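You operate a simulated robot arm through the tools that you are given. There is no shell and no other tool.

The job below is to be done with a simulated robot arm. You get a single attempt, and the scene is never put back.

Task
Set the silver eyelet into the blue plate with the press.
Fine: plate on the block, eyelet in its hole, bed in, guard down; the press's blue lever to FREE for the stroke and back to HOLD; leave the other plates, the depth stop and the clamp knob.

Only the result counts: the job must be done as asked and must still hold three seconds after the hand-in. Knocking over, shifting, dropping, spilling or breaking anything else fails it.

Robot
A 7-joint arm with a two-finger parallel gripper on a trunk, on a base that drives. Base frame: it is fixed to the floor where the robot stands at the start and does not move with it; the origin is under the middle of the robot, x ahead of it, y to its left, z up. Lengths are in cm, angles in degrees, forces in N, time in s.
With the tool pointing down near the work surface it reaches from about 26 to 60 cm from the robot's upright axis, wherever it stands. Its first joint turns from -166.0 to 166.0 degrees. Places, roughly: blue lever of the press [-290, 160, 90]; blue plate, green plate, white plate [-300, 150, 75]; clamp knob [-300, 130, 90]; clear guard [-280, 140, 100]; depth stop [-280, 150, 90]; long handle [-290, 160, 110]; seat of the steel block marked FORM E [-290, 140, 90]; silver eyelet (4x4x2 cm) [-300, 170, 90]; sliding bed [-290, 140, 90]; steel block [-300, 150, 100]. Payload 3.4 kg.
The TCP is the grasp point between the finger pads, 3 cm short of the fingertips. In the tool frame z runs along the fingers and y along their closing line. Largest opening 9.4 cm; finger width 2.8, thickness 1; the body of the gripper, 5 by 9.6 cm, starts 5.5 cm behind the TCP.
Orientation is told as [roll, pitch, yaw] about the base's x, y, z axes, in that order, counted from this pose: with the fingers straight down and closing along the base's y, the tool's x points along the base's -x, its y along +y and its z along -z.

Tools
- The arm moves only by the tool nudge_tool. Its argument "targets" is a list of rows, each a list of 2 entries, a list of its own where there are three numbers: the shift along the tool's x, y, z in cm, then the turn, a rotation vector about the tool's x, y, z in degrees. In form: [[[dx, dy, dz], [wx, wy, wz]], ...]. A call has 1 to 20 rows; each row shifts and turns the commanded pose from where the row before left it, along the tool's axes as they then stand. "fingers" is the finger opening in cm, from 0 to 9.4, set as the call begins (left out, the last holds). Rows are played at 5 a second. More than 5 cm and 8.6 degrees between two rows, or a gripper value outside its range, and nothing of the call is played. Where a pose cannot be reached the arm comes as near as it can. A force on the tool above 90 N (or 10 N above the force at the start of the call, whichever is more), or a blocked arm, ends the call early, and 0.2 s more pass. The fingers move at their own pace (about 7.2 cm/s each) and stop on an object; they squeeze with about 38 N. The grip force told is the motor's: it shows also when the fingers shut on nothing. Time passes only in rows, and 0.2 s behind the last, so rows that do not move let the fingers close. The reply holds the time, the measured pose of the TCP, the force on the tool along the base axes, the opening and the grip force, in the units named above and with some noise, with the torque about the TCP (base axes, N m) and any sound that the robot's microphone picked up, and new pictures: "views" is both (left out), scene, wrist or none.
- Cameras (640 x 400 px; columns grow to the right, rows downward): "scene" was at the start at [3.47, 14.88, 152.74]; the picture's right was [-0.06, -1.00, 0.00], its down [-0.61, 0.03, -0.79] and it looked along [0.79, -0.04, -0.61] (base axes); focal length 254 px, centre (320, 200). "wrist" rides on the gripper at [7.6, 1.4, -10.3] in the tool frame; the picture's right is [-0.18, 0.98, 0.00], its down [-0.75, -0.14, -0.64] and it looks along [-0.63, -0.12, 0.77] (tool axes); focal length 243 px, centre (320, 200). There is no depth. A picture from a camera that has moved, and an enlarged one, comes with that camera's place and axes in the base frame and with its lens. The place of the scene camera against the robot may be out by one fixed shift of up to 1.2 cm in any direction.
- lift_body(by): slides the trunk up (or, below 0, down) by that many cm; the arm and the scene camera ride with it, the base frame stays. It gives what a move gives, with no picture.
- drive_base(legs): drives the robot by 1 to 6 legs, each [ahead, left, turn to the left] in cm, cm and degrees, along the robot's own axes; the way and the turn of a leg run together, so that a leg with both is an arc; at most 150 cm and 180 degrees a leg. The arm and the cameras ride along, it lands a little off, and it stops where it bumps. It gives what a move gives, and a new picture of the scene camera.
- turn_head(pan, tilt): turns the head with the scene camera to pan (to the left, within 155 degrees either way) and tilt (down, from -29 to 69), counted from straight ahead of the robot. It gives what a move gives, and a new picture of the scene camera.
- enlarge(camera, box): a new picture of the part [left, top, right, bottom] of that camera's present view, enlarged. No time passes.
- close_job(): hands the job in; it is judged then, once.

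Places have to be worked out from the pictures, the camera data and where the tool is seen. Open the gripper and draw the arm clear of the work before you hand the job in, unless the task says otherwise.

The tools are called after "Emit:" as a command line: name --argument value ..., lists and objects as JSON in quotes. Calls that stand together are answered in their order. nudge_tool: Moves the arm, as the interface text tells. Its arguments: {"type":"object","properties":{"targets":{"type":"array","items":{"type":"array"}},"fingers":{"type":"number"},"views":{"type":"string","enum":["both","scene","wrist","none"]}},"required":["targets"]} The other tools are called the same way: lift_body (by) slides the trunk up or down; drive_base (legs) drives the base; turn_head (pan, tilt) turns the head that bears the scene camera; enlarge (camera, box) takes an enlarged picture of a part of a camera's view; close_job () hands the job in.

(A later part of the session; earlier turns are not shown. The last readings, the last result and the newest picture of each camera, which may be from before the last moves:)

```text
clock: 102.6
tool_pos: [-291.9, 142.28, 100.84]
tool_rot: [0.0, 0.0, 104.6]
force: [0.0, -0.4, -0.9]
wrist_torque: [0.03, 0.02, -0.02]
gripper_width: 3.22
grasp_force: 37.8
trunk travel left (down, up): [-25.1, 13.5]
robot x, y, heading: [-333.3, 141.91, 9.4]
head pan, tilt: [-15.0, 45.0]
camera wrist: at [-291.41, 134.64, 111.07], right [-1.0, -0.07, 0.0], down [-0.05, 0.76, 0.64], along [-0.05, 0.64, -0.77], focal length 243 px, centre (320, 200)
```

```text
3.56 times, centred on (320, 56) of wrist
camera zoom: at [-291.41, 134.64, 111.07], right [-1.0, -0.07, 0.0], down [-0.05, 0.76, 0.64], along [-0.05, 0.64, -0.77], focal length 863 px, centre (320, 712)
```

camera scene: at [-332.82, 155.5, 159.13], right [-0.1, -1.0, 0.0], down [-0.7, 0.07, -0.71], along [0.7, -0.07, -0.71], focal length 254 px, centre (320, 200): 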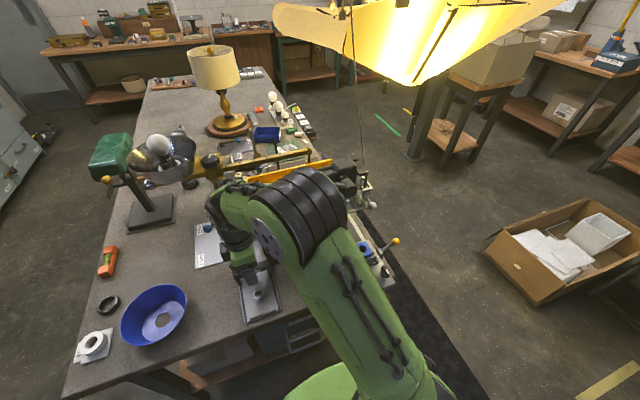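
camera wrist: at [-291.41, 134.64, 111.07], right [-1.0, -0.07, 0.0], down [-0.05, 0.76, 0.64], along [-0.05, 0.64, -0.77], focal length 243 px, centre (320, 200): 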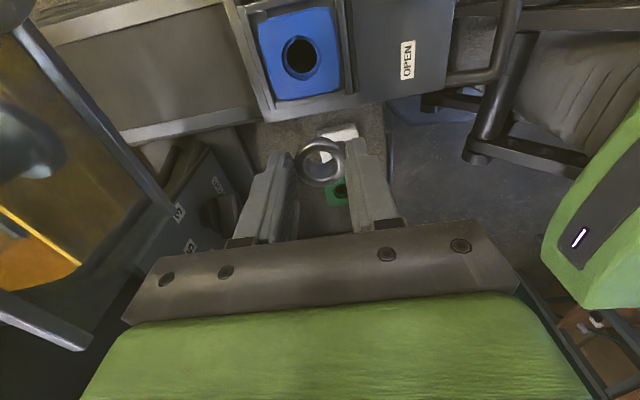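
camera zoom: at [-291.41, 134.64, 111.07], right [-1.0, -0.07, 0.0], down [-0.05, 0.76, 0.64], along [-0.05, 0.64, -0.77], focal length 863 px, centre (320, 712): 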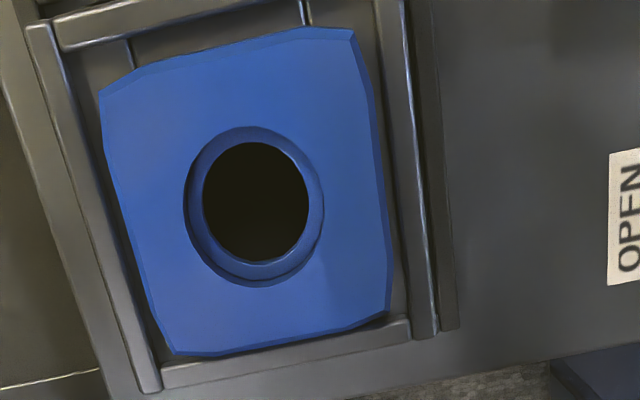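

The plate hole's centre works out at tool (4.69, -0.46) from the hand with its top at z about 92.35. I move over it and lower until the barrel is about 0.7 cm above the plate.

Emit:
nudge_tool --targets '[[[2.4, -0.2, 0], [0, 0, 0]], [[2.33, -0.26, 0], [0, 0, 0]], [[0, 0, 1.7], [0, 0, 0]], [[0, 0, 1.7], [0, 0, 0]], [[0, 0, 0], [0, 0, 0]], [[0, 0, 0], [0, 0, 0]]]' --views "wrist"

Emit:
enlarge --camera "wrist" --box '[230, 90, 410, 202]'

```text
clock: 104.0
tool_pos: [-290.11, 137.92, 97.31]
tool_rot: [-0.1, -0.2, 104.6]
force: [-0.9, -0.2, -0.3]
wrist_torque: [0.0, 0.0, 0.02]
gripper_width: 3.21
grasp_force: 37.9
trunk travel left (down, up): [-25.1, 13.5]
robot x, y, heading: [-333.16, 142.05, 9.5]
head pan, tilt: [-15.0, 45.0]
camera wrist: at [-289.54, 130.21, 107.57], right [-1.0, -0.07, 0.0], down [-0.05, 0.77, 0.64], along [-0.05, 0.64, -0.77], focal length 243 px, centre (320, 200)
```

wrist: 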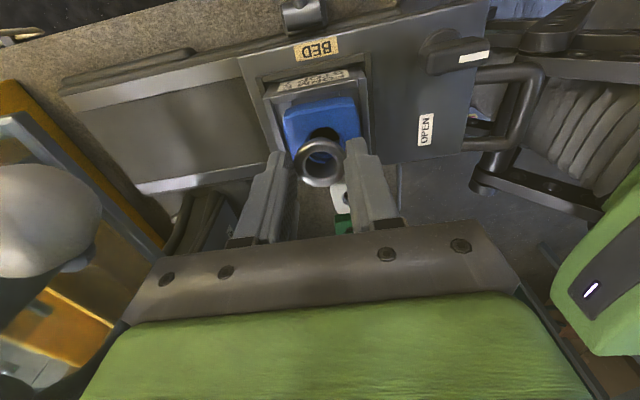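

```text
3.56 times, centred on (320, 146) of wrist
camera zoom: at [-289.54, 130.21, 107.57], right [-1.0, -0.07, 0.0], down [-0.05, 0.77, 0.64], along [-0.05, 0.64, -0.77], focal length 863 px, centre (320, 392)
```

zoom: 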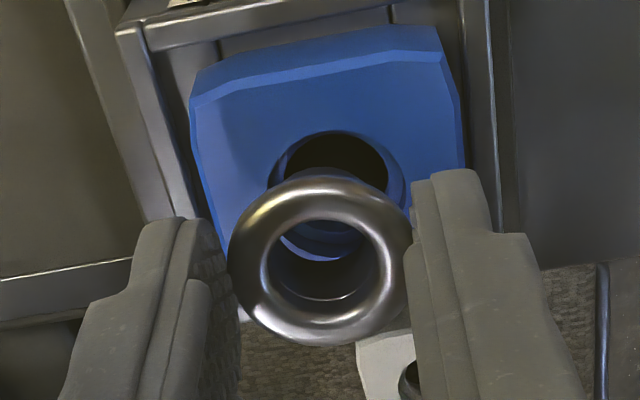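

The plate's hole ring appears about 16 px right of the eyelet, i.e. about 0.3 cm along tool y. I enlarge once more to measure it exactly.

Emit:
enlarge --camera "wrist" --box '[280, 110, 360, 190]'

```text
5.00 times, centred on (320, 150) of wrist
camera zoom: at [-289.54, 130.21, 107.57], right [-1.0, -0.07, 0.0], down [-0.05, 0.77, 0.64], along [-0.05, 0.64, -0.77], focal length 1213 px, centre (320, 450)
```

zoom: 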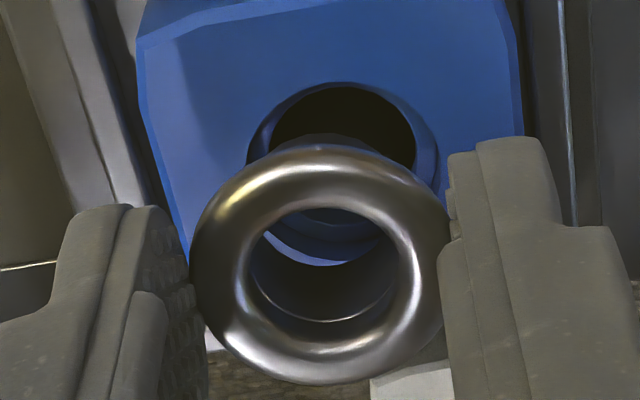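

The offset is 0.30 cm along tool y. I correct that and lower the barrel into the hole in small steps.

Emit:
nudge_tool --targets '[[[0, 0.3, 0], [0, 0, 0]], [[0, 0, 0.4], [0, 0, 0]], [[0, 0, 0.3], [0, 0, 0]], [[0, 0, 0], [0, 0, 0]], [[0, 0, 0], [0, 0, 0]]]' --views "wrist"

Emit:
enlarge --camera "wrist" --box '[280, 110, 360, 190]'

```text
clock: 105.2
tool_pos: [-290.16, 137.95, 96.57]
tool_rot: [0.0, 0.0, 104.6]
force: [-0.3, 0.2, 0.2]
wrist_torque: [0.01, -0.04, -0.01]
gripper_width: 3.19
grasp_force: 37.8
trunk travel left (down, up): [-25.1, 13.5]
robot x, y, heading: [-333.66, 141.96, 9.4]
head pan, tilt: [-15.0, 45.0]
camera wrist: at [-289.72, 130.26, 106.82], right [-1.0, -0.07, 0.0], down [-0.05, 0.77, 0.64], along [-0.05, 0.64, -0.77], focal length 243 px, centre (320, 200)
```

wrist: 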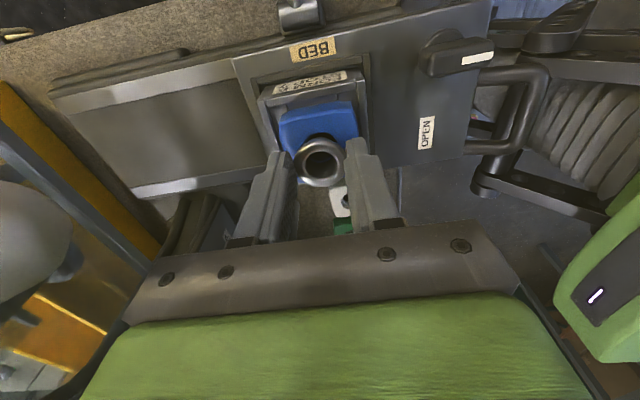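

```text
5.00 times, centred on (320, 150) of wrist
camera zoom: at [-289.72, 130.26, 106.82], right [-1.0, -0.07, 0.0], down [-0.05, 0.77, 0.64], along [-0.05, 0.64, -0.77], focal length 1213 px, centre (320, 450)
```

zoom: 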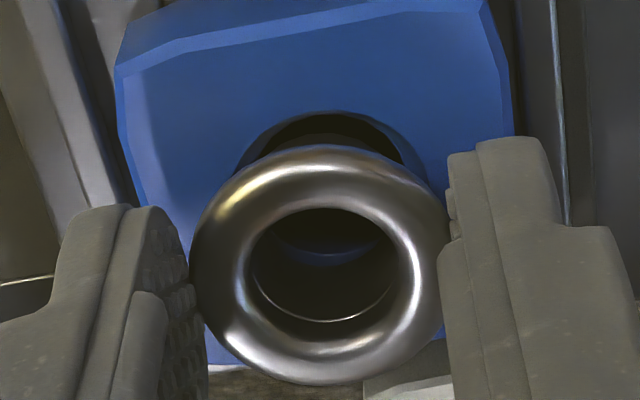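

Still about 0.16 cm to go along tool y, and no contact force yet. I correct and go on lowering.

Emit:
nudge_tool --targets '[[[0, 0.16, 0], [0, 0, 0]], [[0, 0, 0.25], [0, 0, 0]], [[0, 0, 0], [0, 0, 0]], [[0, 0, 0], [0, 0, 0]]]' --views "none"

Emit:
enlarge --camera "wrist" --box '[280, 110, 360, 190]'

```text
clock: 106.2
tool_pos: [-290.55, 137.9, 96.43]
tool_rot: [-0.3, 0.2, 104.6]
force: [1.7, 1.1, 24.5]
wrist_torque: [0.14, -0.01, -0.03]
gripper_width: 3.22
grasp_force: 38.0
trunk travel left (down, up): [-25.1, 13.5]
robot x, y, heading: [-333.69, 141.94, 9.5]
head pan, tilt: [-15.0, 45.0]
```

```text
5.00 times, centred on (320, 150) of wrist
camera zoom: at [-289.95, 130.2, 106.67], right [-1.0, -0.07, 0.0], down [-0.06, 0.77, 0.64], along [-0.04, 0.64, -0.77], focal length 1213 px, centre (320, 450)
```

zoom: 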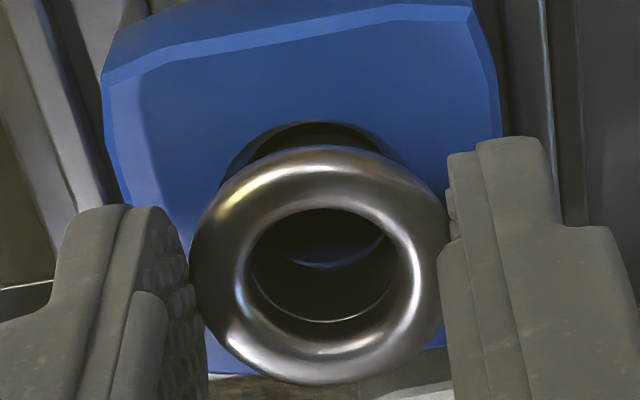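

Contact with 24 N: the barrel is not yet in the hole, partly because my last sideways corrections settled late. I back off 0.5 cm, wait to settle, and measure again.

Emit:
nudge_tool --targets '[[[0, 0, -0.5], [0, 0, 0]], [[0, -0.1, 0], [0, 0, 0]], [[0, 0, 0], [0, 0, 0]], [[0, 0, 0], [0, 0, 0]], [[0, 0, 0], [0, 0, 0]], [[0, 0, 0], [0, 0, 0]], [[0, 0, 0], [0, 0, 0]]]' --views "none"

Emit:
enlarge --camera "wrist" --box '[280, 110, 360, 190]'

Emit:
enlarge --camera "scene" --box '[320, 220, 420, 300]'

```text
clock: 107.8
tool_pos: [-290.41, 137.95, 96.86]
tool_rot: [0.1, 0.0, 104.6]
force: [0.6, 0.3, -1.1]
wrist_torque: [0.0, 0.0, 0.05]
gripper_width: 3.2
grasp_force: 37.8
trunk travel left (down, up): [-25.1, 13.5]
robot x, y, heading: [-333.36, 142.04, 9.3]
head pan, tilt: [-15.0, 45.0]
```

```text
5.00 times, centred on (320, 150) of wrist
camera zoom: at [-289.78, 130.25, 107.08], right [-1.0, -0.07, 0.0], down [-0.05, 0.77, 0.64], along [-0.05, 0.64, -0.77], focal length 1213 px, centre (320, 450)
```

zoom: 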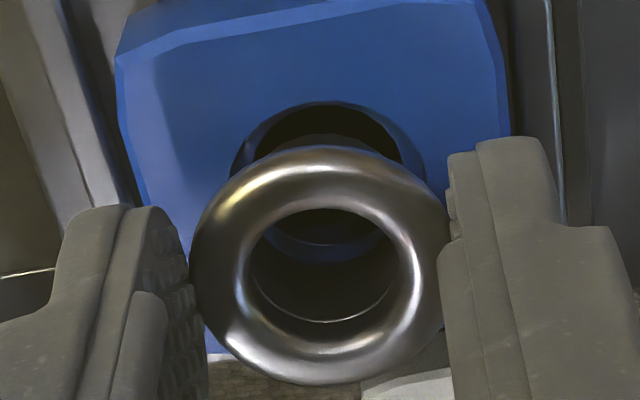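

```text
5.00 times, centred on (370, 260) of scene
camera zoom: at [-332.81, 155.43, 159.14], right [-0.1, -1.0, 0.0], down [-0.7, 0.07, -0.71], along [0.7, -0.07, -0.71], focal length 1268 px, centre (70, -100)
```

zoom: 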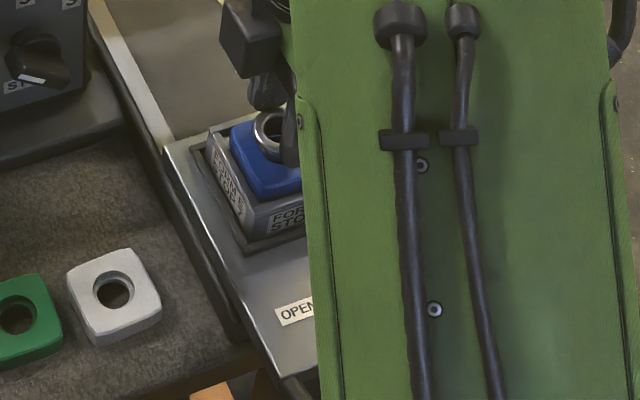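

I need the barrel's true size and length, so I raise the hand 4 cm to see the eyelet against a plain background.

Emit:
nudge_tool --targets '[[[0, 0, -2], [0, 0, 0]], [[-1.5, 0, -2], [0, 0, 0]], [[-1.5, 0, 0], [0, 0, 0]], [[0, 0, 0], [0, 0, 0]], [[0, 0, 0], [0, 0, 0]], [[0, 0, 0], [0, 0, 0]]]' --views "none"

Emit:
enlarge --camera "wrist" --box '[280, 120, 360, 190]'

Emit:
enlarge --camera "wrist" --box '[270, 40, 350, 100]'

Emit:
enlarge --camera "scene" --box '[340, 200, 400, 250]'

```text
clock: 109.2
tool_pos: [-291.0, 141.04, 100.66]
tool_rot: [0.0, 0.0, 104.6]
force: [1.1, 0.3, -0.6]
wrist_torque: [-0.03, -0.01, 0.0]
gripper_width: 3.22
grasp_force: 38.0
trunk travel left (down, up): [-25.1, 13.5]
robot x, y, heading: [-333.59, 142.03, 9.2]
head pan, tilt: [-15.0, 45.0]
```

```text
5.71 times, centred on (320, 155) of wrist
camera zoom: at [-290.5, 133.22, 110.94], right [-1.0, -0.07, 0.0], down [-0.05, 0.77, 0.64], along [-0.05, 0.64, -0.77], focal length 1386 px, centre (320, 457)
```

zoom: 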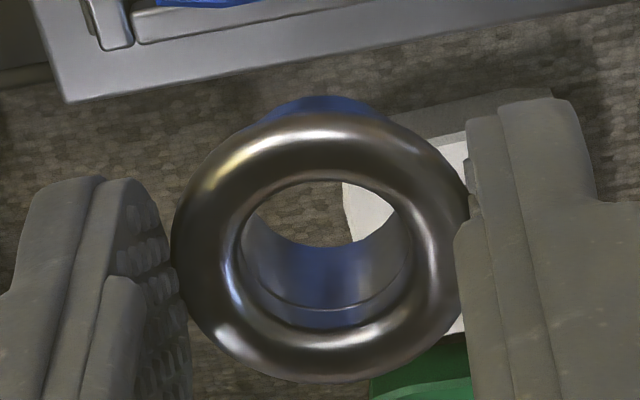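

```text
6.67 times, centred on (310, 70) of wrist
camera zoom: at [-290.5, 133.22, 110.94], right [-1.0, -0.07, 0.0], down [-0.05, 0.77, 0.64], along [-0.05, 0.64, -0.77], focal length 1618 px, centre (387, 1067)
```

zoom: 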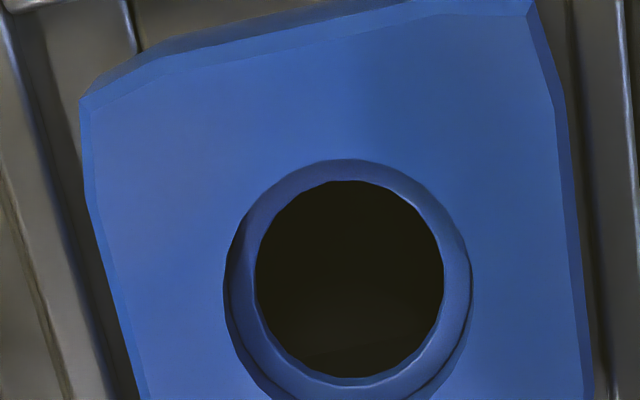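

```text
8.00 times, centred on (370, 225) of scene
camera zoom: at [-332.81, 155.43, 159.14], right [-0.1, -1.0, 0.0], down [-0.7, 0.07, -0.71], along [0.7, -0.07, -0.71], focal length 2028 px, centre (-80, 0)
```

zoom: 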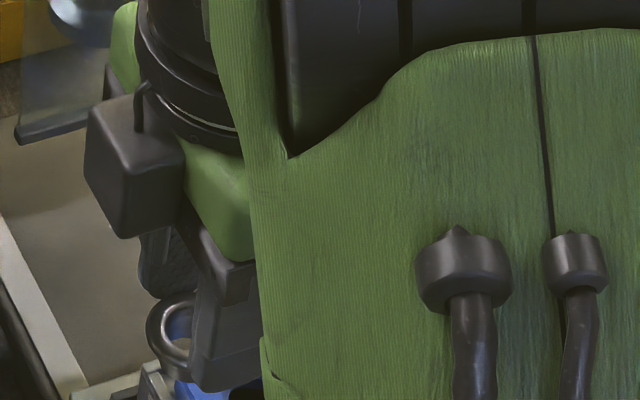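

Measured: barrel about 2.1 cm across, its end about 3.9 cm below the TCP; the plate's hole has a counterbore of 2.7 cm and a bore of about 2.1. I go back over the hole with +0.15 cm in tool x (the contact torque pointed that way) and let it settle before looking.

Emit:
nudge_tool --targets '[[[1.5, 0, 0], [0, 0, 0]], [[1.65, 0.05, 1.8], [0, 0, 0]], [[0, 0, 1.8], [0, 0, 0]], [[0, 0, 0], [0, 0, 0]], [[0, 0, 0], [0, 0, 0]], [[0, 0, 0], [0, 0, 0]], [[0, 0, 0], [0, 0, 0]], [[0, 0, 0], [0, 0, 0]]]' --views "none"

Emit:
enlarge --camera "wrist" --box '[285, 115, 355, 175]'

```text
clock: 111.0
tool_pos: [-290.35, 137.85, 97.28]
tool_rot: [-0.1, 0.0, 104.6]
force: [0.2, -0.6, -0.2]
wrist_torque: [0.02, 0.03, -0.03]
gripper_width: 3.21
grasp_force: 37.9
trunk travel left (down, up): [-25.1, 13.5]
robot x, y, heading: [-333.46, 141.99, 9.4]
head pan, tilt: [-15.0, 45.0]
```

```text
6.67 times, centred on (320, 145) of wrist
camera zoom: at [-289.81, 130.16, 107.47], right [-1.0, -0.07, 0.0], down [-0.05, 0.77, 0.64], along [-0.05, 0.64, -0.77], focal length 1618 px, centre (320, 567)
```

zoom: 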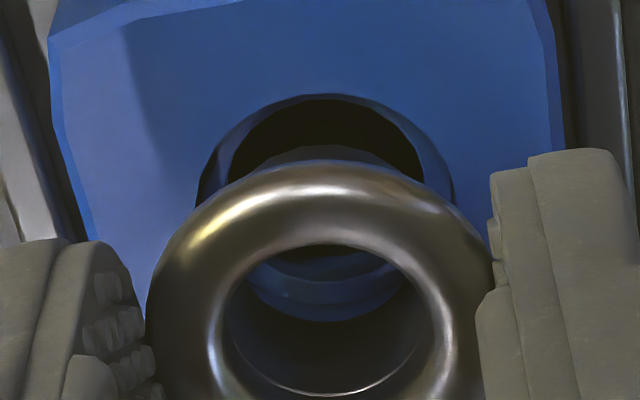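

With the contact height taken into account the alignment is now within about 0.05 cm. I shift 0.05 in tool y and lower gently past the earlier contact height.

Emit:
nudge_tool --targets '[[[0, 0.05, 0.3], [0, 0, 0]], [[0, 0, 0.3], [0, 0, 0]], [[0, 0, 0], [0, 0, 0]], [[0, 0, 0.15], [0, 0, 0]], [[0, 0, 0.15], [0, 0, 0]], [[0, 0, 0.1], [0, 0, 0]], [[0, 0, 0], [0, 0, 0]], [[0, 0, 0], [0, 0, 0]]]' --views "none"

Emit:
enlarge --camera "wrist" --box '[285, 115, 355, 175]'

```text
clock: 112.8
tool_pos: [-290.43, 137.78, 96.45]
tool_rot: [-0.2, 0.1, 104.6]
force: [0.9, 0.7, 23.0]
wrist_torque: [-0.02, 0.03, -0.03]
gripper_width: 3.21
grasp_force: 37.8
trunk travel left (down, up): [-25.1, 13.5]
robot x, y, heading: [-333.49, 141.78, 9.6]
head pan, tilt: [-15.0, 45.0]
```

```text
6.67 times, centred on (320, 145) of wrist
camera zoom: at [-289.89, 130.08, 106.67], right [-1.0, -0.07, 0.0], down [-0.06, 0.77, 0.64], along [-0.04, 0.64, -0.77], focal length 1618 px, centre (320, 567)
```

zoom: 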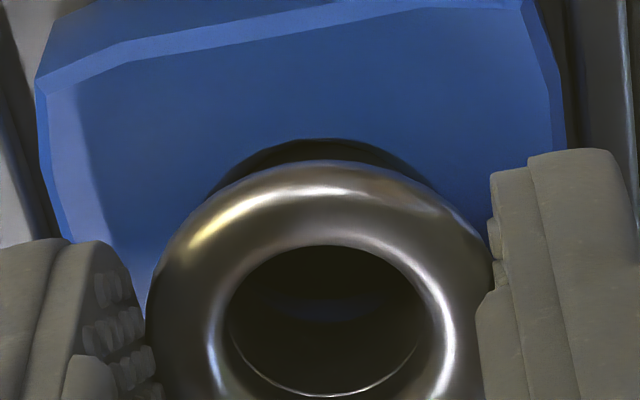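

Centred contact again (torque about zero) at the same height, so I must know whether the barrel truly fits the bore. I go back up to the clear background and enlarge strongly.

Emit:
nudge_tool --targets '[[[0, 0, -2], [0, 0, 0]], [[-1.5, 0, -2.2], [0, 0, 0]], [[-1.5, 0, 0], [0, 0, 0]], [[0, 0, 0], [0, 0, 0]], [[0, 0, 0], [0, 0, 0]], [[0, 0, 0], [0, 0, 0]]]' --views "none"

Emit:
enlarge --camera "wrist" --box '[300, 130, 340, 155]'

Emit:
enlarge --camera "wrist" --box '[280, 45, 340, 105]'

```text
clock: 114.2
tool_pos: [-291.03, 140.8, 100.48]
tool_rot: [0.0, 0.0, 104.6]
force: [0.0, -0.2, 0.2]
wrist_torque: [-0.01, 0.0, 0.0]
gripper_width: 3.2
grasp_force: 38.3
trunk travel left (down, up): [-25.1, 13.5]
robot x, y, heading: [-333.0, 142.4, 9.7]
head pan, tilt: [-15.0, 45.0]
```

```text
16.00 times, centred on (320, 142) of wrist
camera zoom: at [-290.42, 133.12, 110.72], right [-1.0, -0.07, 0.0], down [-0.05, 0.77, 0.64], along [-0.05, 0.64, -0.77], focal length 3882 px, centre (320, 1120)
```

zoom: 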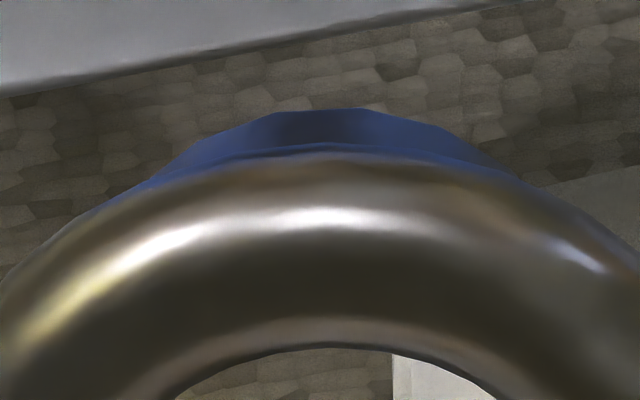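

```text
6.67 times, centred on (310, 75) of wrist
camera zoom: at [-290.42, 133.12, 110.72], right [-1.0, -0.07, 0.0], down [-0.05, 0.77, 0.64], along [-0.05, 0.64, -0.77], focal length 1618 px, centre (387, 1033)
```

zoom: 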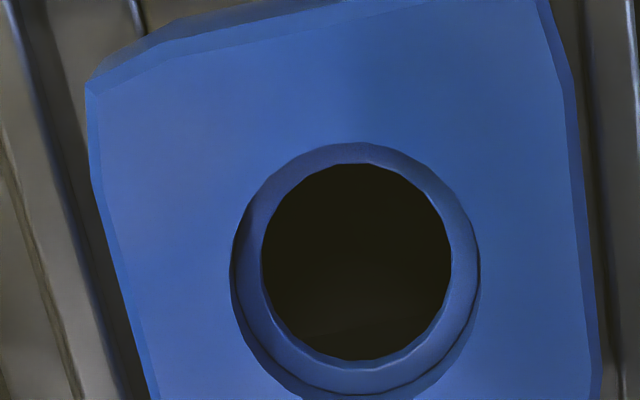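

Barrel about 2.05 cm and bore about 2.0–2.1 cm measure nearly the same, so it is a close fit needing fine centring. I return with a light press (about 10 N) and begin a small search around the centre.

Emit:
nudge_tool --targets '[[[1.5, 0, 0], [0, 0, 0]], [[1.55, 0, 1.5], [0, 0, 0]], [[0, 0, 1.5], [0, 0, 0]], [[0, 0, 0.6], [0, 0, 0]], [[0, 0, 0], [0, 0, 0]], [[0, 0, 0], [0, 0, 0]], [[0, 0, 0.3], [0, 0, 0]], [[0, 0, 0.2], [0, 0, 0]], [[0, 0, 0], [0, 0, 0]], [[0, 0, 0], [0, 0, 0]]]' --views "none"

```text
clock: 116.4
tool_pos: [-290.29, 137.78, 96.44]
tool_rot: [0.0, 0.0, 104.7]
force: [0.6, -0.9, 5.3]
wrist_torque: [-0.02, 0.0, 0.04]
gripper_width: 3.24
grasp_force: 37.8
trunk travel left (down, up): [-25.1, 13.5]
robot x, y, heading: [-333.53, 141.82, 9.4]
head pan, tilt: [-15.0, 45.0]
```

Light contact of 5 N at z 96.44. I press slightly more and step in small amounts along +tool x and around.

Emit:
nudge_tool --targets '[[[0.08, 0, 0.06], [0, 0, 0]], [[0, 0, 0], [0, 0, 0]], [[0, 0.08, 0], [0, 0, 0]], [[0, 0, 0], [0, 0, 0]], [[0, 0, 0], [0, 0, 0]]]' --views "none"

Emit:
enlarge --camera "wrist" --box '[285, 115, 355, 175]'

```text
clock: 117.6
tool_pos: [-290.46, 137.64, 96.41]
tool_rot: [-0.3, 0.2, 104.6]
force: [7.5, 2.9, 23.4]
wrist_torque: [0.22, -0.28, -0.03]
gripper_width: 3.21
grasp_force: 37.4
trunk travel left (down, up): [-25.1, 13.5]
robot x, y, heading: [-333.4, 141.95, 9.3]
head pan, tilt: [-15.0, 45.0]
```

```text
6.67 times, centred on (320, 145) of wrist
camera zoom: at [-289.95, 130.01, 106.65], right [-1.0, -0.07, 0.0], down [-0.06, 0.77, 0.64], along [-0.04, 0.64, -0.77], focal length 1618 px, centre (320, 567)
```

zoom: 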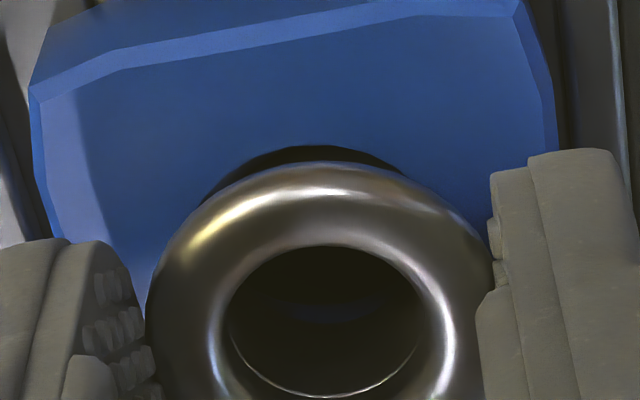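

The hole now appears about 0.15 cm to the other side (tool -y), so I slide back in small steps under light pressure.

Emit:
nudge_tool --targets '[[[0, -0.05, -0.05], [0, 0, 0]], [[0, -0.05, 0], [0, 0, 0]], [[0, -0.05, 0], [0, 0, 0]], [[0, 0, 0], [0, 0, 0]], [[0, 0, 0], [0, 0, 0]]]' --views "none"

Emit:
enlarge --camera "wrist" --box '[285, 115, 355, 175]'

```text
clock: 118.8
tool_pos: [-290.39, 137.57, 96.37]
tool_rot: [0.2, 0.1, 104.6]
force: [-2.4, 2.6, 14.8]
wrist_torque: [0.09, 0.08, 0.0]
gripper_width: 3.22
grasp_force: 37.8
trunk travel left (down, up): [-25.1, 13.5]
robot x, y, heading: [-333.43, 141.84, 9.4]
head pan, tilt: [-15.0, 45.0]
```

```text
6.67 times, centred on (320, 145) of wrist
camera zoom: at [-289.95, 129.93, 106.64], right [-1.0, -0.07, 0.0], down [-0.05, 0.77, 0.64], along [-0.05, 0.64, -0.77], focal length 1618 px, centre (320, 567)
```

zoom: 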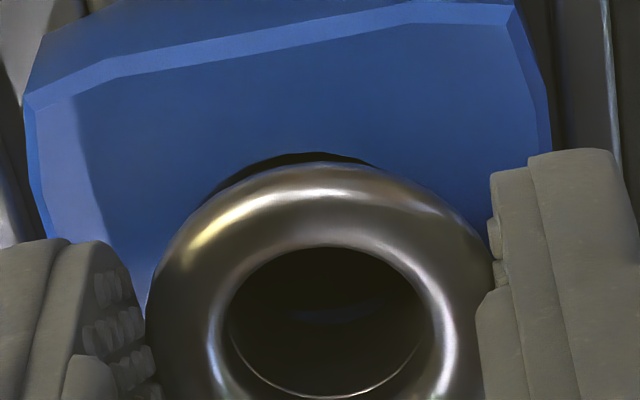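

Pressing sideways drags the loosely sliding bed a little, so I lift clear by 0.5 cm, re-centre by the picture (-0.27 in tool y), and look again without contact.

Emit:
nudge_tool --targets '[[[0, 0, -0.5], [0, 0, 0]], [[0, 0, 0], [0, 0, 0]], [[-0.04, -0.27, 0], [0, 0, 0]], [[0, 0, 0], [0, 0, 0]], [[0, 0, 0], [0, 0, 0]], [[0, 0, 0], [0, 0, 0]], [[0, 0, 0], [0, 0, 0]]]' --views "none"

Emit:
enlarge --camera "wrist" --box '[285, 115, 355, 175]'

```text
clock: 120.4
tool_pos: [-290.0, 137.76, 96.79]
tool_rot: [0.0, 0.1, 104.6]
force: [-0.1, -0.4, -0.4]
wrist_torque: [-0.02, -0.01, 0.0]
gripper_width: 3.24
grasp_force: 37.7
trunk travel left (down, up): [-25.1, 13.5]
robot x, y, heading: [-333.79, 142.07, 9.5]
head pan, tilt: [-15.0, 45.0]
```

```text
6.67 times, centred on (320, 145) of wrist
camera zoom: at [-289.46, 130.11, 107.18], right [-1.0, -0.07, 0.0], down [-0.05, 0.77, 0.64], along [-0.05, 0.64, -0.77], focal length 1618 px, centre (320, 567)
```

zoom: 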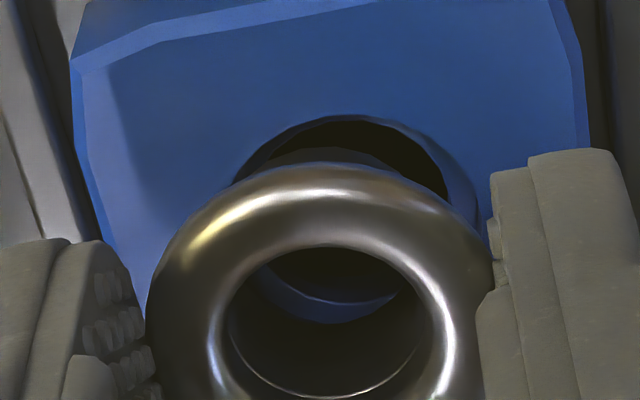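

Free of contact the hole shows offset by (+0.10, +0.31). I correct by that and check again before lowering.

Emit:
nudge_tool --targets '[[[0.1, 0.3, 0], [0, 0, 0]], [[0, 0, 0], [0, 0, 0]], [[0, 0, 0], [0, 0, 0]], [[0, 0, 0], [0, 0, 0]], [[0, 0, 0], [0, 0, 0]], [[0, 0, 0], [0, 0, 0]]]' --views "none"

Emit:
enlarge --camera "wrist" --box '[285, 115, 355, 175]'

```text
clock: 121.8
tool_pos: [-290.26, 137.58, 96.94]
tool_rot: [-0.1, 0.0, 104.5]
force: [0.1, 0.2, 0.5]
wrist_torque: [0.03, -0.02, 0.02]
gripper_width: 3.22
grasp_force: 37.3
trunk travel left (down, up): [-25.1, 13.5]
robot x, y, heading: [-333.46, 141.73, 9.4]
head pan, tilt: [-15.0, 45.0]
```

```text
6.67 times, centred on (320, 145) of wrist
camera zoom: at [-289.72, 129.89, 107.18], right [-1.0, -0.07, 0.0], down [-0.05, 0.77, 0.64], along [-0.05, 0.64, -0.77], focal length 1618 px, centre (320, 567)
```

zoom: 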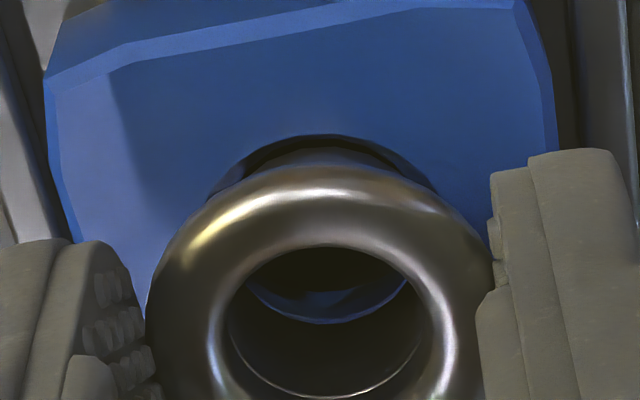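

At contact height the ring's top edge should sit near row 134 of this zoom when concentric; by that the hole is still about 0.2 cm toward -tool x. I correct and lower to just above contact.

Emit:
nudge_tool --targets '[[[-0.2, 0, 0], [0, 0, 0]], [[0, 0, 0.2], [0, 0, 0]], [[0, 0, 0], [0, 0, 0]], [[0, 0, 0], [0, 0, 0]], [[0, 0, 0], [0, 0, 0]], [[0, 0, 0], [0, 0, 0]]]' --views "none"

Emit:
enlarge --camera "wrist" --box '[285, 115, 355, 175]'

```text
clock: 123.2
tool_pos: [-290.36, 137.78, 96.7]
tool_rot: [0.0, 0.0, 104.6]
force: [0.2, 0.2, 0.3]
wrist_torque: [-0.02, -0.01, -0.03]
gripper_width: 3.23
grasp_force: 37.6
trunk travel left (down, up): [-25.1, 13.5]
robot x, y, heading: [-333.35, 142.08, 9.3]
head pan, tilt: [-15.0, 45.0]
```

```text
6.67 times, centred on (320, 145) of wrist
camera zoom: at [-289.83, 130.09, 106.93], right [-1.0, -0.07, 0.0], down [-0.05, 0.77, 0.64], along [-0.05, 0.64, -0.77], focal length 1618 px, centre (320, 567)
```

zoom: 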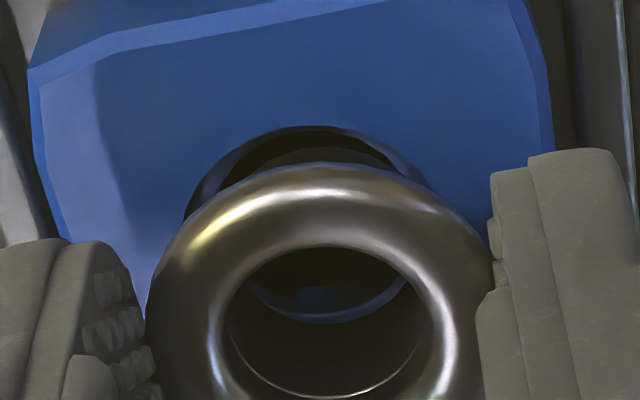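

The row is now right; the hole is 0.12 cm toward -tool y. I correct that and lower to contact.

Emit:
nudge_tool --targets '[[[0, -0.12, 0], [0, 0, 0]], [[0, 0, 0], [0, 0, 0]], [[0, 0, 0], [0, 0, 0]], [[0, 0, 0], [0, 0, 0]], [[0, 0, 0.15], [0, 0, 0]], [[0, 0, 0.15], [0, 0, 0]], [[0, 0, 0], [0, 0, 0]], [[0, 0, 0], [0, 0, 0]]]' --views "none"

Emit:
enlarge --camera "wrist" --box '[285, 115, 355, 175]'

```text
clock: 125.0
tool_pos: [-290.26, 137.83, 96.36]
tool_rot: [-0.2, 0.1, 104.7]
force: [1.7, 0.5, 15.6]
wrist_torque: [0.08, -0.1, 0.0]
gripper_width: 3.25
grasp_force: 38.6
trunk travel left (down, up): [-25.1, 13.5]
robot x, y, heading: [-333.55, 141.8, 9.5]
head pan, tilt: [-15.0, 45.0]
```

```text
6.67 times, centred on (320, 145) of wrist
camera zoom: at [-289.78, 130.21, 106.64], right [-1.0, -0.07, 0.0], down [-0.06, 0.77, 0.64], along [-0.04, 0.64, -0.77], focal length 1618 px, centre (320, 567)
```

zoom: 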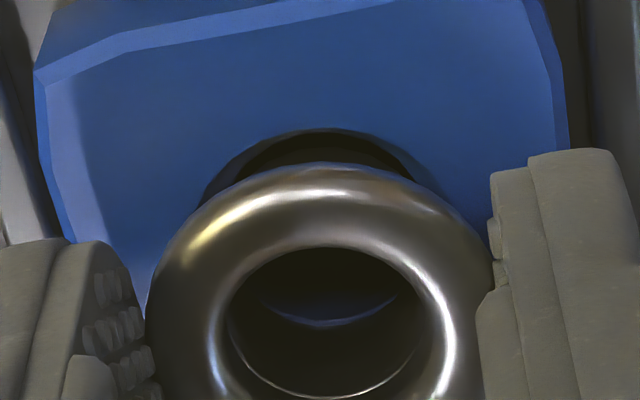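

Contact with a slight torque pointing to move (+0.07, +0.05). I lift a touch, shift, and press down again.

Emit:
nudge_tool --targets '[[[0, 0, -0.25], [0, 0, 0]], [[0.07, 0.04, 0], [0, 0, 0]], [[0, 0, 0], [0, 0, 0]], [[0, 0, 0], [0, 0, 0]], [[0, 0, 0], [0, 0, 0]], [[0, 0, 0.15], [0, 0, 0]], [[0, 0, 0.15], [0, 0, 0]], [[0, 0, 0], [0, 0, 0]], [[0, 0, 0], [0, 0, 0]]]' --views "none"

Emit:
enlarge --camera "wrist" --box '[285, 115, 355, 175]'

```text
clock: 127.0
tool_pos: [-290.35, 137.64, 96.32]
tool_rot: [-0.2, 0.1, 104.7]
force: [1.4, 1.0, 18.1]
wrist_torque: [0.09, -0.07, 0.01]
gripper_width: 3.23
grasp_force: 38.6
trunk travel left (down, up): [-25.1, 13.5]
robot x, y, heading: [-333.59, 142.15, 9.5]
head pan, tilt: [-15.0, 45.0]
```

```text
6.67 times, centred on (320, 145) of wrist
camera zoom: at [-289.84, 130.07, 106.63], right [-1.0, -0.07, 0.0], down [-0.06, 0.77, 0.64], along [-0.04, 0.64, -0.77], focal length 1618 px, centre (320, 567)
```

zoom: 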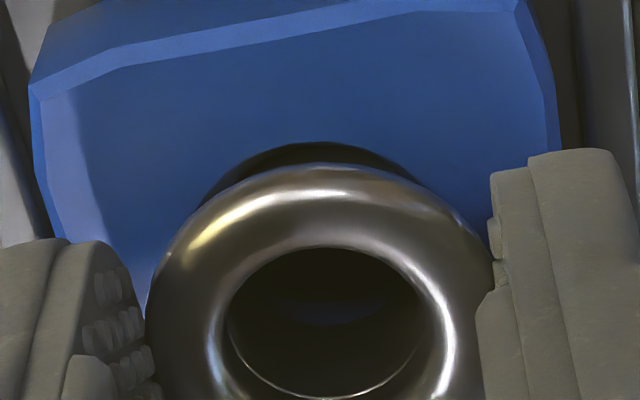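

Contact height is ambiguous, so I test it: I lift, move 1 cm aside over the solid plate top, and touch down there to compare heights with the centred contact (96.35–96.45).

Emit:
nudge_tool --targets '[[[0, 0, -0.6], [0, 0, 0]], [[-0.5, 0, 0], [0, 0, 0]], [[-0.5, 0, 0], [0, 0, 0]], [[0, 0, 0], [0, 0, 0]], [[0, 0, 0], [0, 0, 0]], [[0, 0, 0.15], [0, 0, 0]], [[0, 0, 0.1], [0, 0, 0]], [[0, 0, 0], [0, 0, 0]], [[0, 0, 0], [0, 0, 0]]]' --views "none"

Emit:
enlarge --camera "wrist" --box '[270, 95, 370, 175]'

```text
clock: 129.0
tool_pos: [-290.42, 138.38, 96.61]
tool_rot: [0.1, 0.1, 104.5]
force: [7.4, -19.6, 8.6]
wrist_torque: [-0.85, -0.3, 0.03]
gripper_width: 3.23
grasp_force: 37.7
trunk travel left (down, up): [-25.1, 13.5]
robot x, y, heading: [-333.2, 142.06, 9.5]
head pan, tilt: [-15.0, 45.0]
```

```text
5.00 times, centred on (320, 135) of wrist
camera zoom: at [-289.98, 130.58, 106.88], right [-1.0, -0.07, 0.0], down [-0.05, 0.77, 0.64], along [-0.04, 0.64, -0.77], focal length 1213 px, centre (320, 525)
```

zoom: 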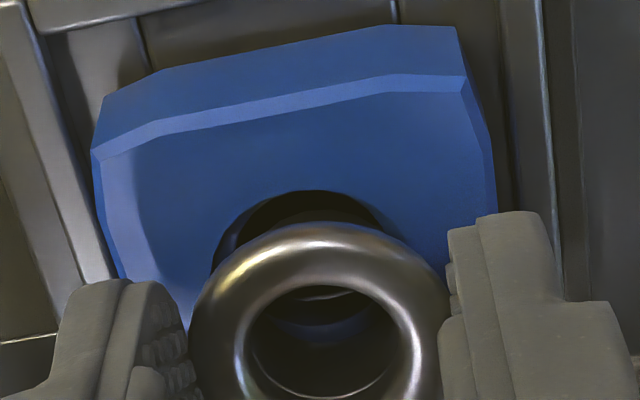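

A sideways force of 20 N shows the barrel is in fact inside the counterbore and dragged the plate along. I lift straight up clear and check the plate's place in the seat.

Emit:
nudge_tool --targets '[[[0.3, 0, 0], [0, 0, 0]], [[0.2, 0, -0.5], [0, 0, 0]], [[0, 0, -1.5], [0, 0, 0]], [[-1, 0, -2], [0, 0, 0]], [[-2, 0, 0], [0, 0, 0]], [[0, 0, 0], [0, 0, 0]], [[0, 0, 0], [0, 0, 0]], [[0, 0, 0], [0, 0, 0]]]' --views "wrist"

Emit:
enlarge --camera "wrist" --box '[240, 20, 400, 120]'

```text
clock: 130.8
tool_pos: [-291.16, 141.3, 100.64]
tool_rot: [0.0, 0.0, 104.7]
force: [-0.3, 0.2, -0.6]
wrist_torque: [0.01, -0.04, 0.0]
gripper_width: 3.22
grasp_force: 38.1
trunk travel left (down, up): [-25.1, 13.5]
robot x, y, heading: [-333.06, 141.93, 9.4]
head pan, tilt: [-15.0, 45.0]
camera wrist: at [-290.67, 133.49, 110.92], right [-1.0, -0.07, 0.0], down [-0.05, 0.77, 0.64], along [-0.05, 0.64, -0.77], focal length 243 px, centre (320, 200)
```

wrist: 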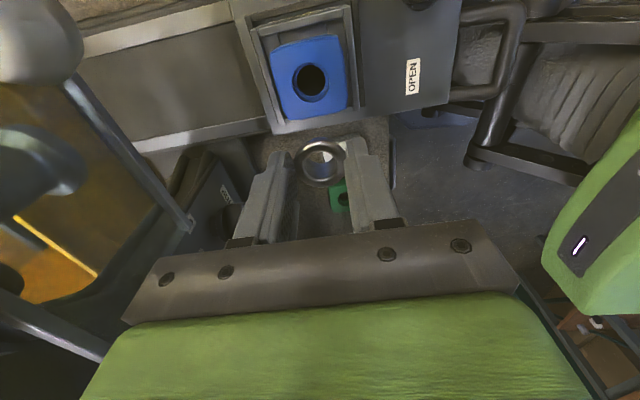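

```text
4.00 times, centred on (320, 70) of wrist
camera zoom: at [-290.67, 133.49, 110.92], right [-1.0, -0.07, 0.0], down [-0.05, 0.77, 0.64], along [-0.05, 0.64, -0.77], focal length 970 px, centre (320, 720)
```

zoom: 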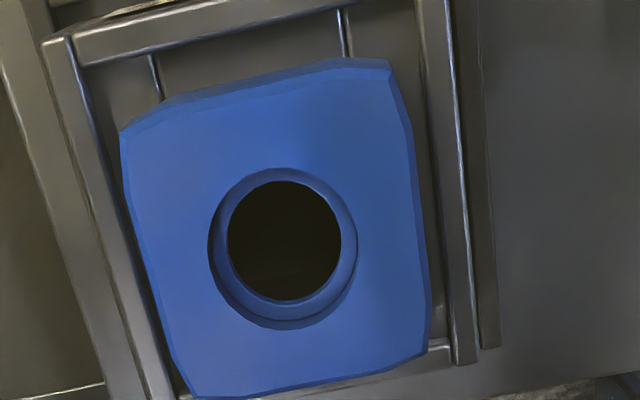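

The plate slid about 0.3 cm north in its seat, still inside the rim. The hole is now at tool (3.2, -0.08); I go back over it, hover and check.

Emit:
nudge_tool --targets '[[[1.6, -0.04, 0], [0, 0, 0]], [[1.6, -0.04, 1.5], [0, 0, 0]], [[0, 0, 1.8], [0, 0, 0]], [[0, 0, 0], [0, 0, 0]], [[0, 0, 0], [0, 0, 0]], [[0, 0, 0], [0, 0, 0]], [[0, 0, 0], [0, 0, 0]]]' --views "none"

Emit:
enlarge --camera "wrist" --box '[270, 95, 370, 175]'

```text
clock: 132.4
tool_pos: [-290.37, 138.07, 97.37]
tool_rot: [0.0, -0.1, 104.5]
force: [0.1, -0.4, -0.2]
wrist_torque: [-0.01, 0.01, -0.01]
gripper_width: 3.23
grasp_force: 38.0
trunk travel left (down, up): [-25.1, 13.5]
robot x, y, heading: [-333.43, 142.28, 9.5]
head pan, tilt: [-15.0, 45.0]
```

```text
5.00 times, centred on (320, 135) of wrist
camera zoom: at [-289.77, 130.29, 107.65], right [-1.0, -0.07, 0.0], down [-0.05, 0.77, 0.64], along [-0.05, 0.64, -0.77], focal length 1213 px, centre (320, 525)
```

zoom: 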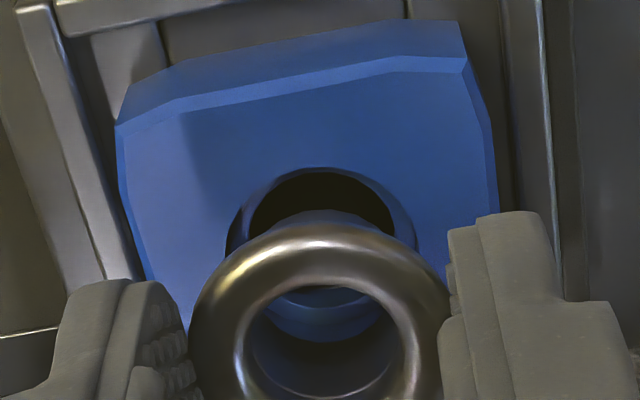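

I enlarge the barrel's end strongly here to measure its diameter against the bore.

Emit:
enlarge --camera "wrist" --box '[296, 118, 344, 148]'

Emit:
enlarge --camera "wrist" --box '[306, 130, 334, 148]'

```text
13.33 times, centred on (320, 133) of wrist
camera zoom: at [-289.77, 130.29, 107.65], right [-1.0, -0.07, 0.0], down [-0.05, 0.77, 0.64], along [-0.05, 0.64, -0.77], focal length 3235 px, centre (320, 1093)
```

zoom: 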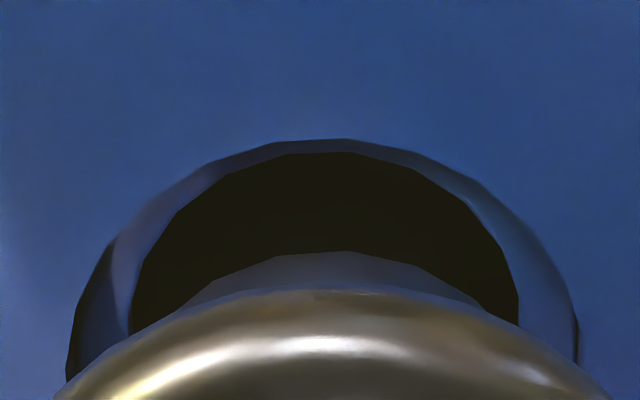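

```text
16.00 times, centred on (320, 139) of wrist
camera zoom: at [-289.77, 130.29, 107.65], right [-1.0, -0.07, 0.0], down [-0.05, 0.77, 0.64], along [-0.05, 0.64, -0.77], focal length 3882 px, centre (320, 1176)
```

zoom: 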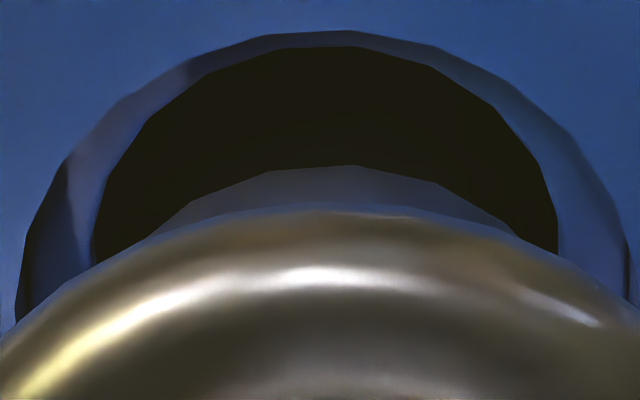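

The bore measures about 2.05 cm at 0.45 cm depth below a 2.65 cm mouth, the barrel about 1.9–2.0 cm, and I am centred within a few tenths of a millimetre. I lower straight down with a slightly firmer press.

Emit:
nudge_tool --targets '[[[0, 0.02, 0.4], [0, 0, 0]], [[0, 0, 0.3], [0, 0, 0]], [[0, 0, 0], [0, 0, 0]], [[0, 0, 0.15], [0, 0, 0]], [[0, 0, 0.1], [0, 0, 0]], [[0, 0, 0.1], [0, 0, 0]], [[0, 0, 0.1], [0, 0, 0]], [[0, 0, 0.1], [0, 0, 0]], [[0, 0, 0], [0, 0, 0]], [[0, 0, 0], [0, 0, 0]]]' --views "none"

Emit:
enlarge --camera "wrist" --box '[270, 95, 370, 175]'

```text
clock: 134.6
tool_pos: [-290.5, 138.01, 96.23]
tool_rot: [-0.2, 0.0, 104.6]
force: [1.6, 1.2, 29.0]
wrist_torque: [0.09, -0.06, -0.03]
gripper_width: 3.23
grasp_force: 38.0
trunk travel left (down, up): [-25.1, 13.5]
robot x, y, heading: [-333.16, 141.7, 9.6]
head pan, tilt: [-15.0, 45.0]
```

```text
5.00 times, centred on (320, 135) of wrist
camera zoom: at [-289.84, 130.32, 106.41], right [-1.0, -0.07, 0.0], down [-0.06, 0.77, 0.64], along [-0.04, 0.64, -0.77], focal length 1213 px, centre (320, 525)
```

zoom: 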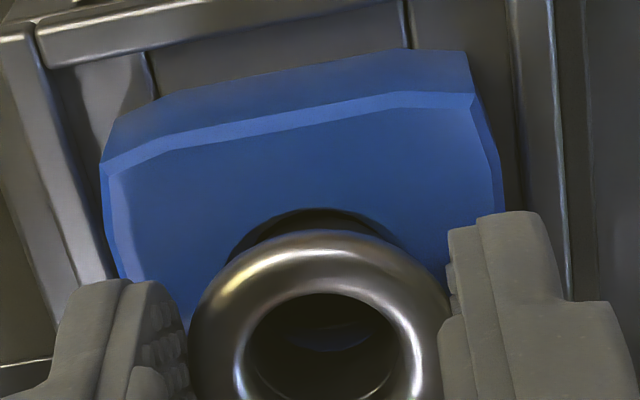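

Firm centred contact (29 N, nearly no torque) at z 96.23: the eyelet seems to sit in the hole's mouth. I relieve the pressure and release it gently to see how it rests.

Emit:
nudge_tool --targets '[[[0, 0, -0.3], [0, 0, 0]], [[0, 0, 0], [0, 0, 0]], [[0, 0, 0], [0, 0, 0]]]' --views "none"

Emit:
nudge_tool --fingers 3.8 --targets '[[[0, 0, 0], [0, 0, 0]], [[0, 0, 0], [0, 0, 0]], [[0, 0, 0], [0, 0, 0]]]' --views "none"

Emit:
enlarge --camera "wrist" --box '[270, 95, 370, 175]'

```text
clock: 135.4
tool_pos: [-290.34, 138.05, 96.18]
tool_rot: [0.2, -0.1, 104.6]
force: [0.8, 1.0, 3.0]
wrist_torque: [0.03, 0.01, 0.0]
gripper_width: 3.24
grasp_force: 37.8
trunk travel left (down, up): [-25.1, 13.5]
robot x, y, heading: [-333.06, 142.25, 9.5]
head pan, tilt: [-15.0, 45.0]
```

```text
clock: 136.2
tool_pos: [-290.14, 137.95, 96.28]
tool_rot: [0.0, 0.0, 104.6]
force: [-0.1, 0.4, -0.1]
wrist_torque: [-0.01, 0.0, 0.0]
gripper_width: 3.8
grasp_force: 0.1
trunk travel left (down, up): [-25.1, 13.5]
robot x, y, heading: [-333.41, 141.94, 9.8]
head pan, tilt: [-15.0, 45.0]
```

```text
5.00 times, centred on (320, 135) of wrist
camera zoom: at [-289.73, 130.3, 106.51], right [-1.0, -0.07, 0.0], down [-0.05, 0.77, 0.64], along [-0.05, 0.64, -0.77], focal length 1213 px, centre (320, 525)
```

zoom: 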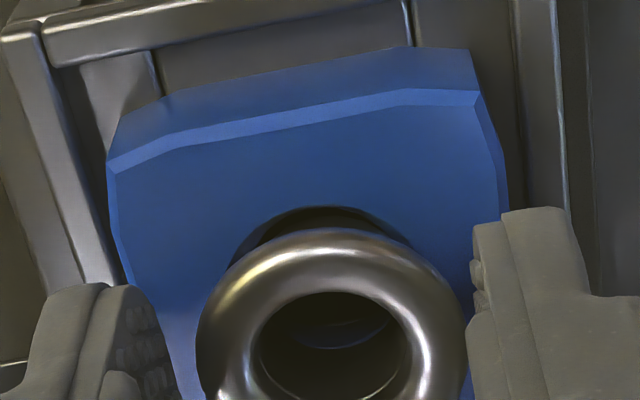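

Released, the eyelet stands upright in the hole's mouth. I open wider and rise to view how it sits.

Emit:
nudge_tool --fingers 5.0 --targets '[[[0, 0, 0], [0, 0, 0]], [[0, 0, 0], [0, 0, 0]], [[0, 0, -2], [0, 0, 0]], [[0, 0, -3], [0, 0, 0]], [[-1, 0, -1], [0, 0, 0]], [[0, 0, 0], [0, 0, 0]], [[0, 0, 0], [0, 0, 0]]]' --views "wrist"

Emit:
enlarge --camera "wrist" --box '[250, 50, 390, 138]'

Emit:
enlarge --camera "scene" --box '[345, 215, 405, 265]'

```text
clock: 137.8
tool_pos: [-290.64, 138.97, 102.39]
tool_rot: [0.0, -0.1, 104.6]
force: [-0.6, -0.2, -0.1]
wrist_torque: [0.01, 0.01, 0.0]
gripper_width: 5.01
grasp_force: 0.0
trunk travel left (down, up): [-25.1, 13.5]
robot x, y, heading: [-333.13, 141.85, 9.4]
head pan, tilt: [-15.0, 45.0]
camera wrist: at [-290.05, 131.25, 112.63], right [-1.0, -0.07, 0.0], down [-0.05, 0.77, 0.64], along [-0.05, 0.64, -0.77], focal length 243 px, centre (320, 200)
```

wrist: 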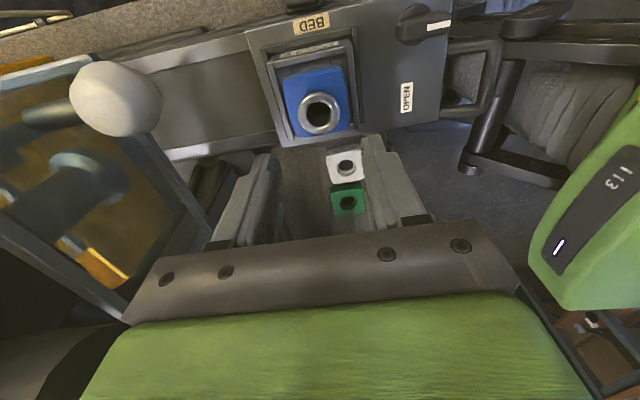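

```text
4.55 times, centred on (320, 94) of wrist
camera zoom: at [-290.05, 131.25, 112.63], right [-1.0, -0.07, 0.0], down [-0.05, 0.77, 0.64], along [-0.05, 0.64, -0.77], focal length 1103 px, centre (320, 682)
```

zoom: 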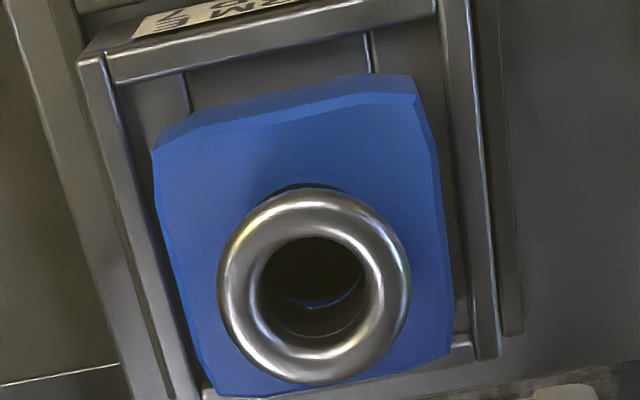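

```text
8.00 times, centred on (375, 240) of scene
camera zoom: at [-332.82, 155.45, 159.14], right [-0.1, -1.0, 0.0], down [-0.7, 0.07, -0.71], along [0.7, -0.07, -0.71], focal length 2028 px, centre (-120, -120)
```

zoom: 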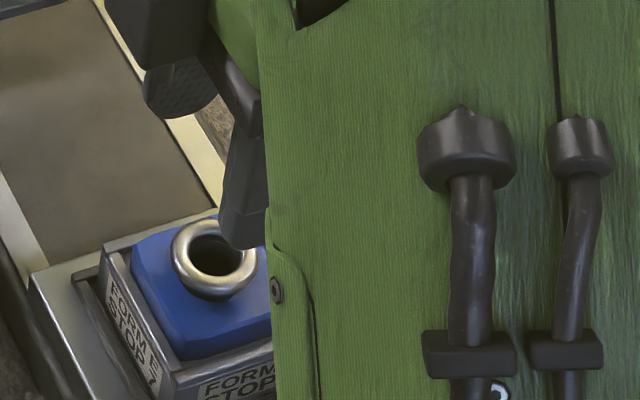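

I enlarge the scene view of the eyelet on the plate to judge how deep it sits.

Emit:
enlarge --camera "scene" --box '[345, 235, 380, 262]'

```text
14.81 times, centred on (362, 248) of scene
camera zoom: at [-332.82, 155.45, 159.14], right [-0.1, -1.0, 0.0], down [-0.7, 0.07, -0.71], along [0.7, -0.07, -0.71], focal length 3756 px, centre (-310, -518)
```

zoom: 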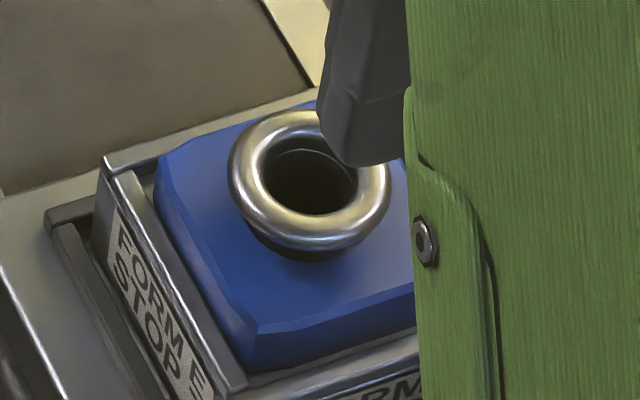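

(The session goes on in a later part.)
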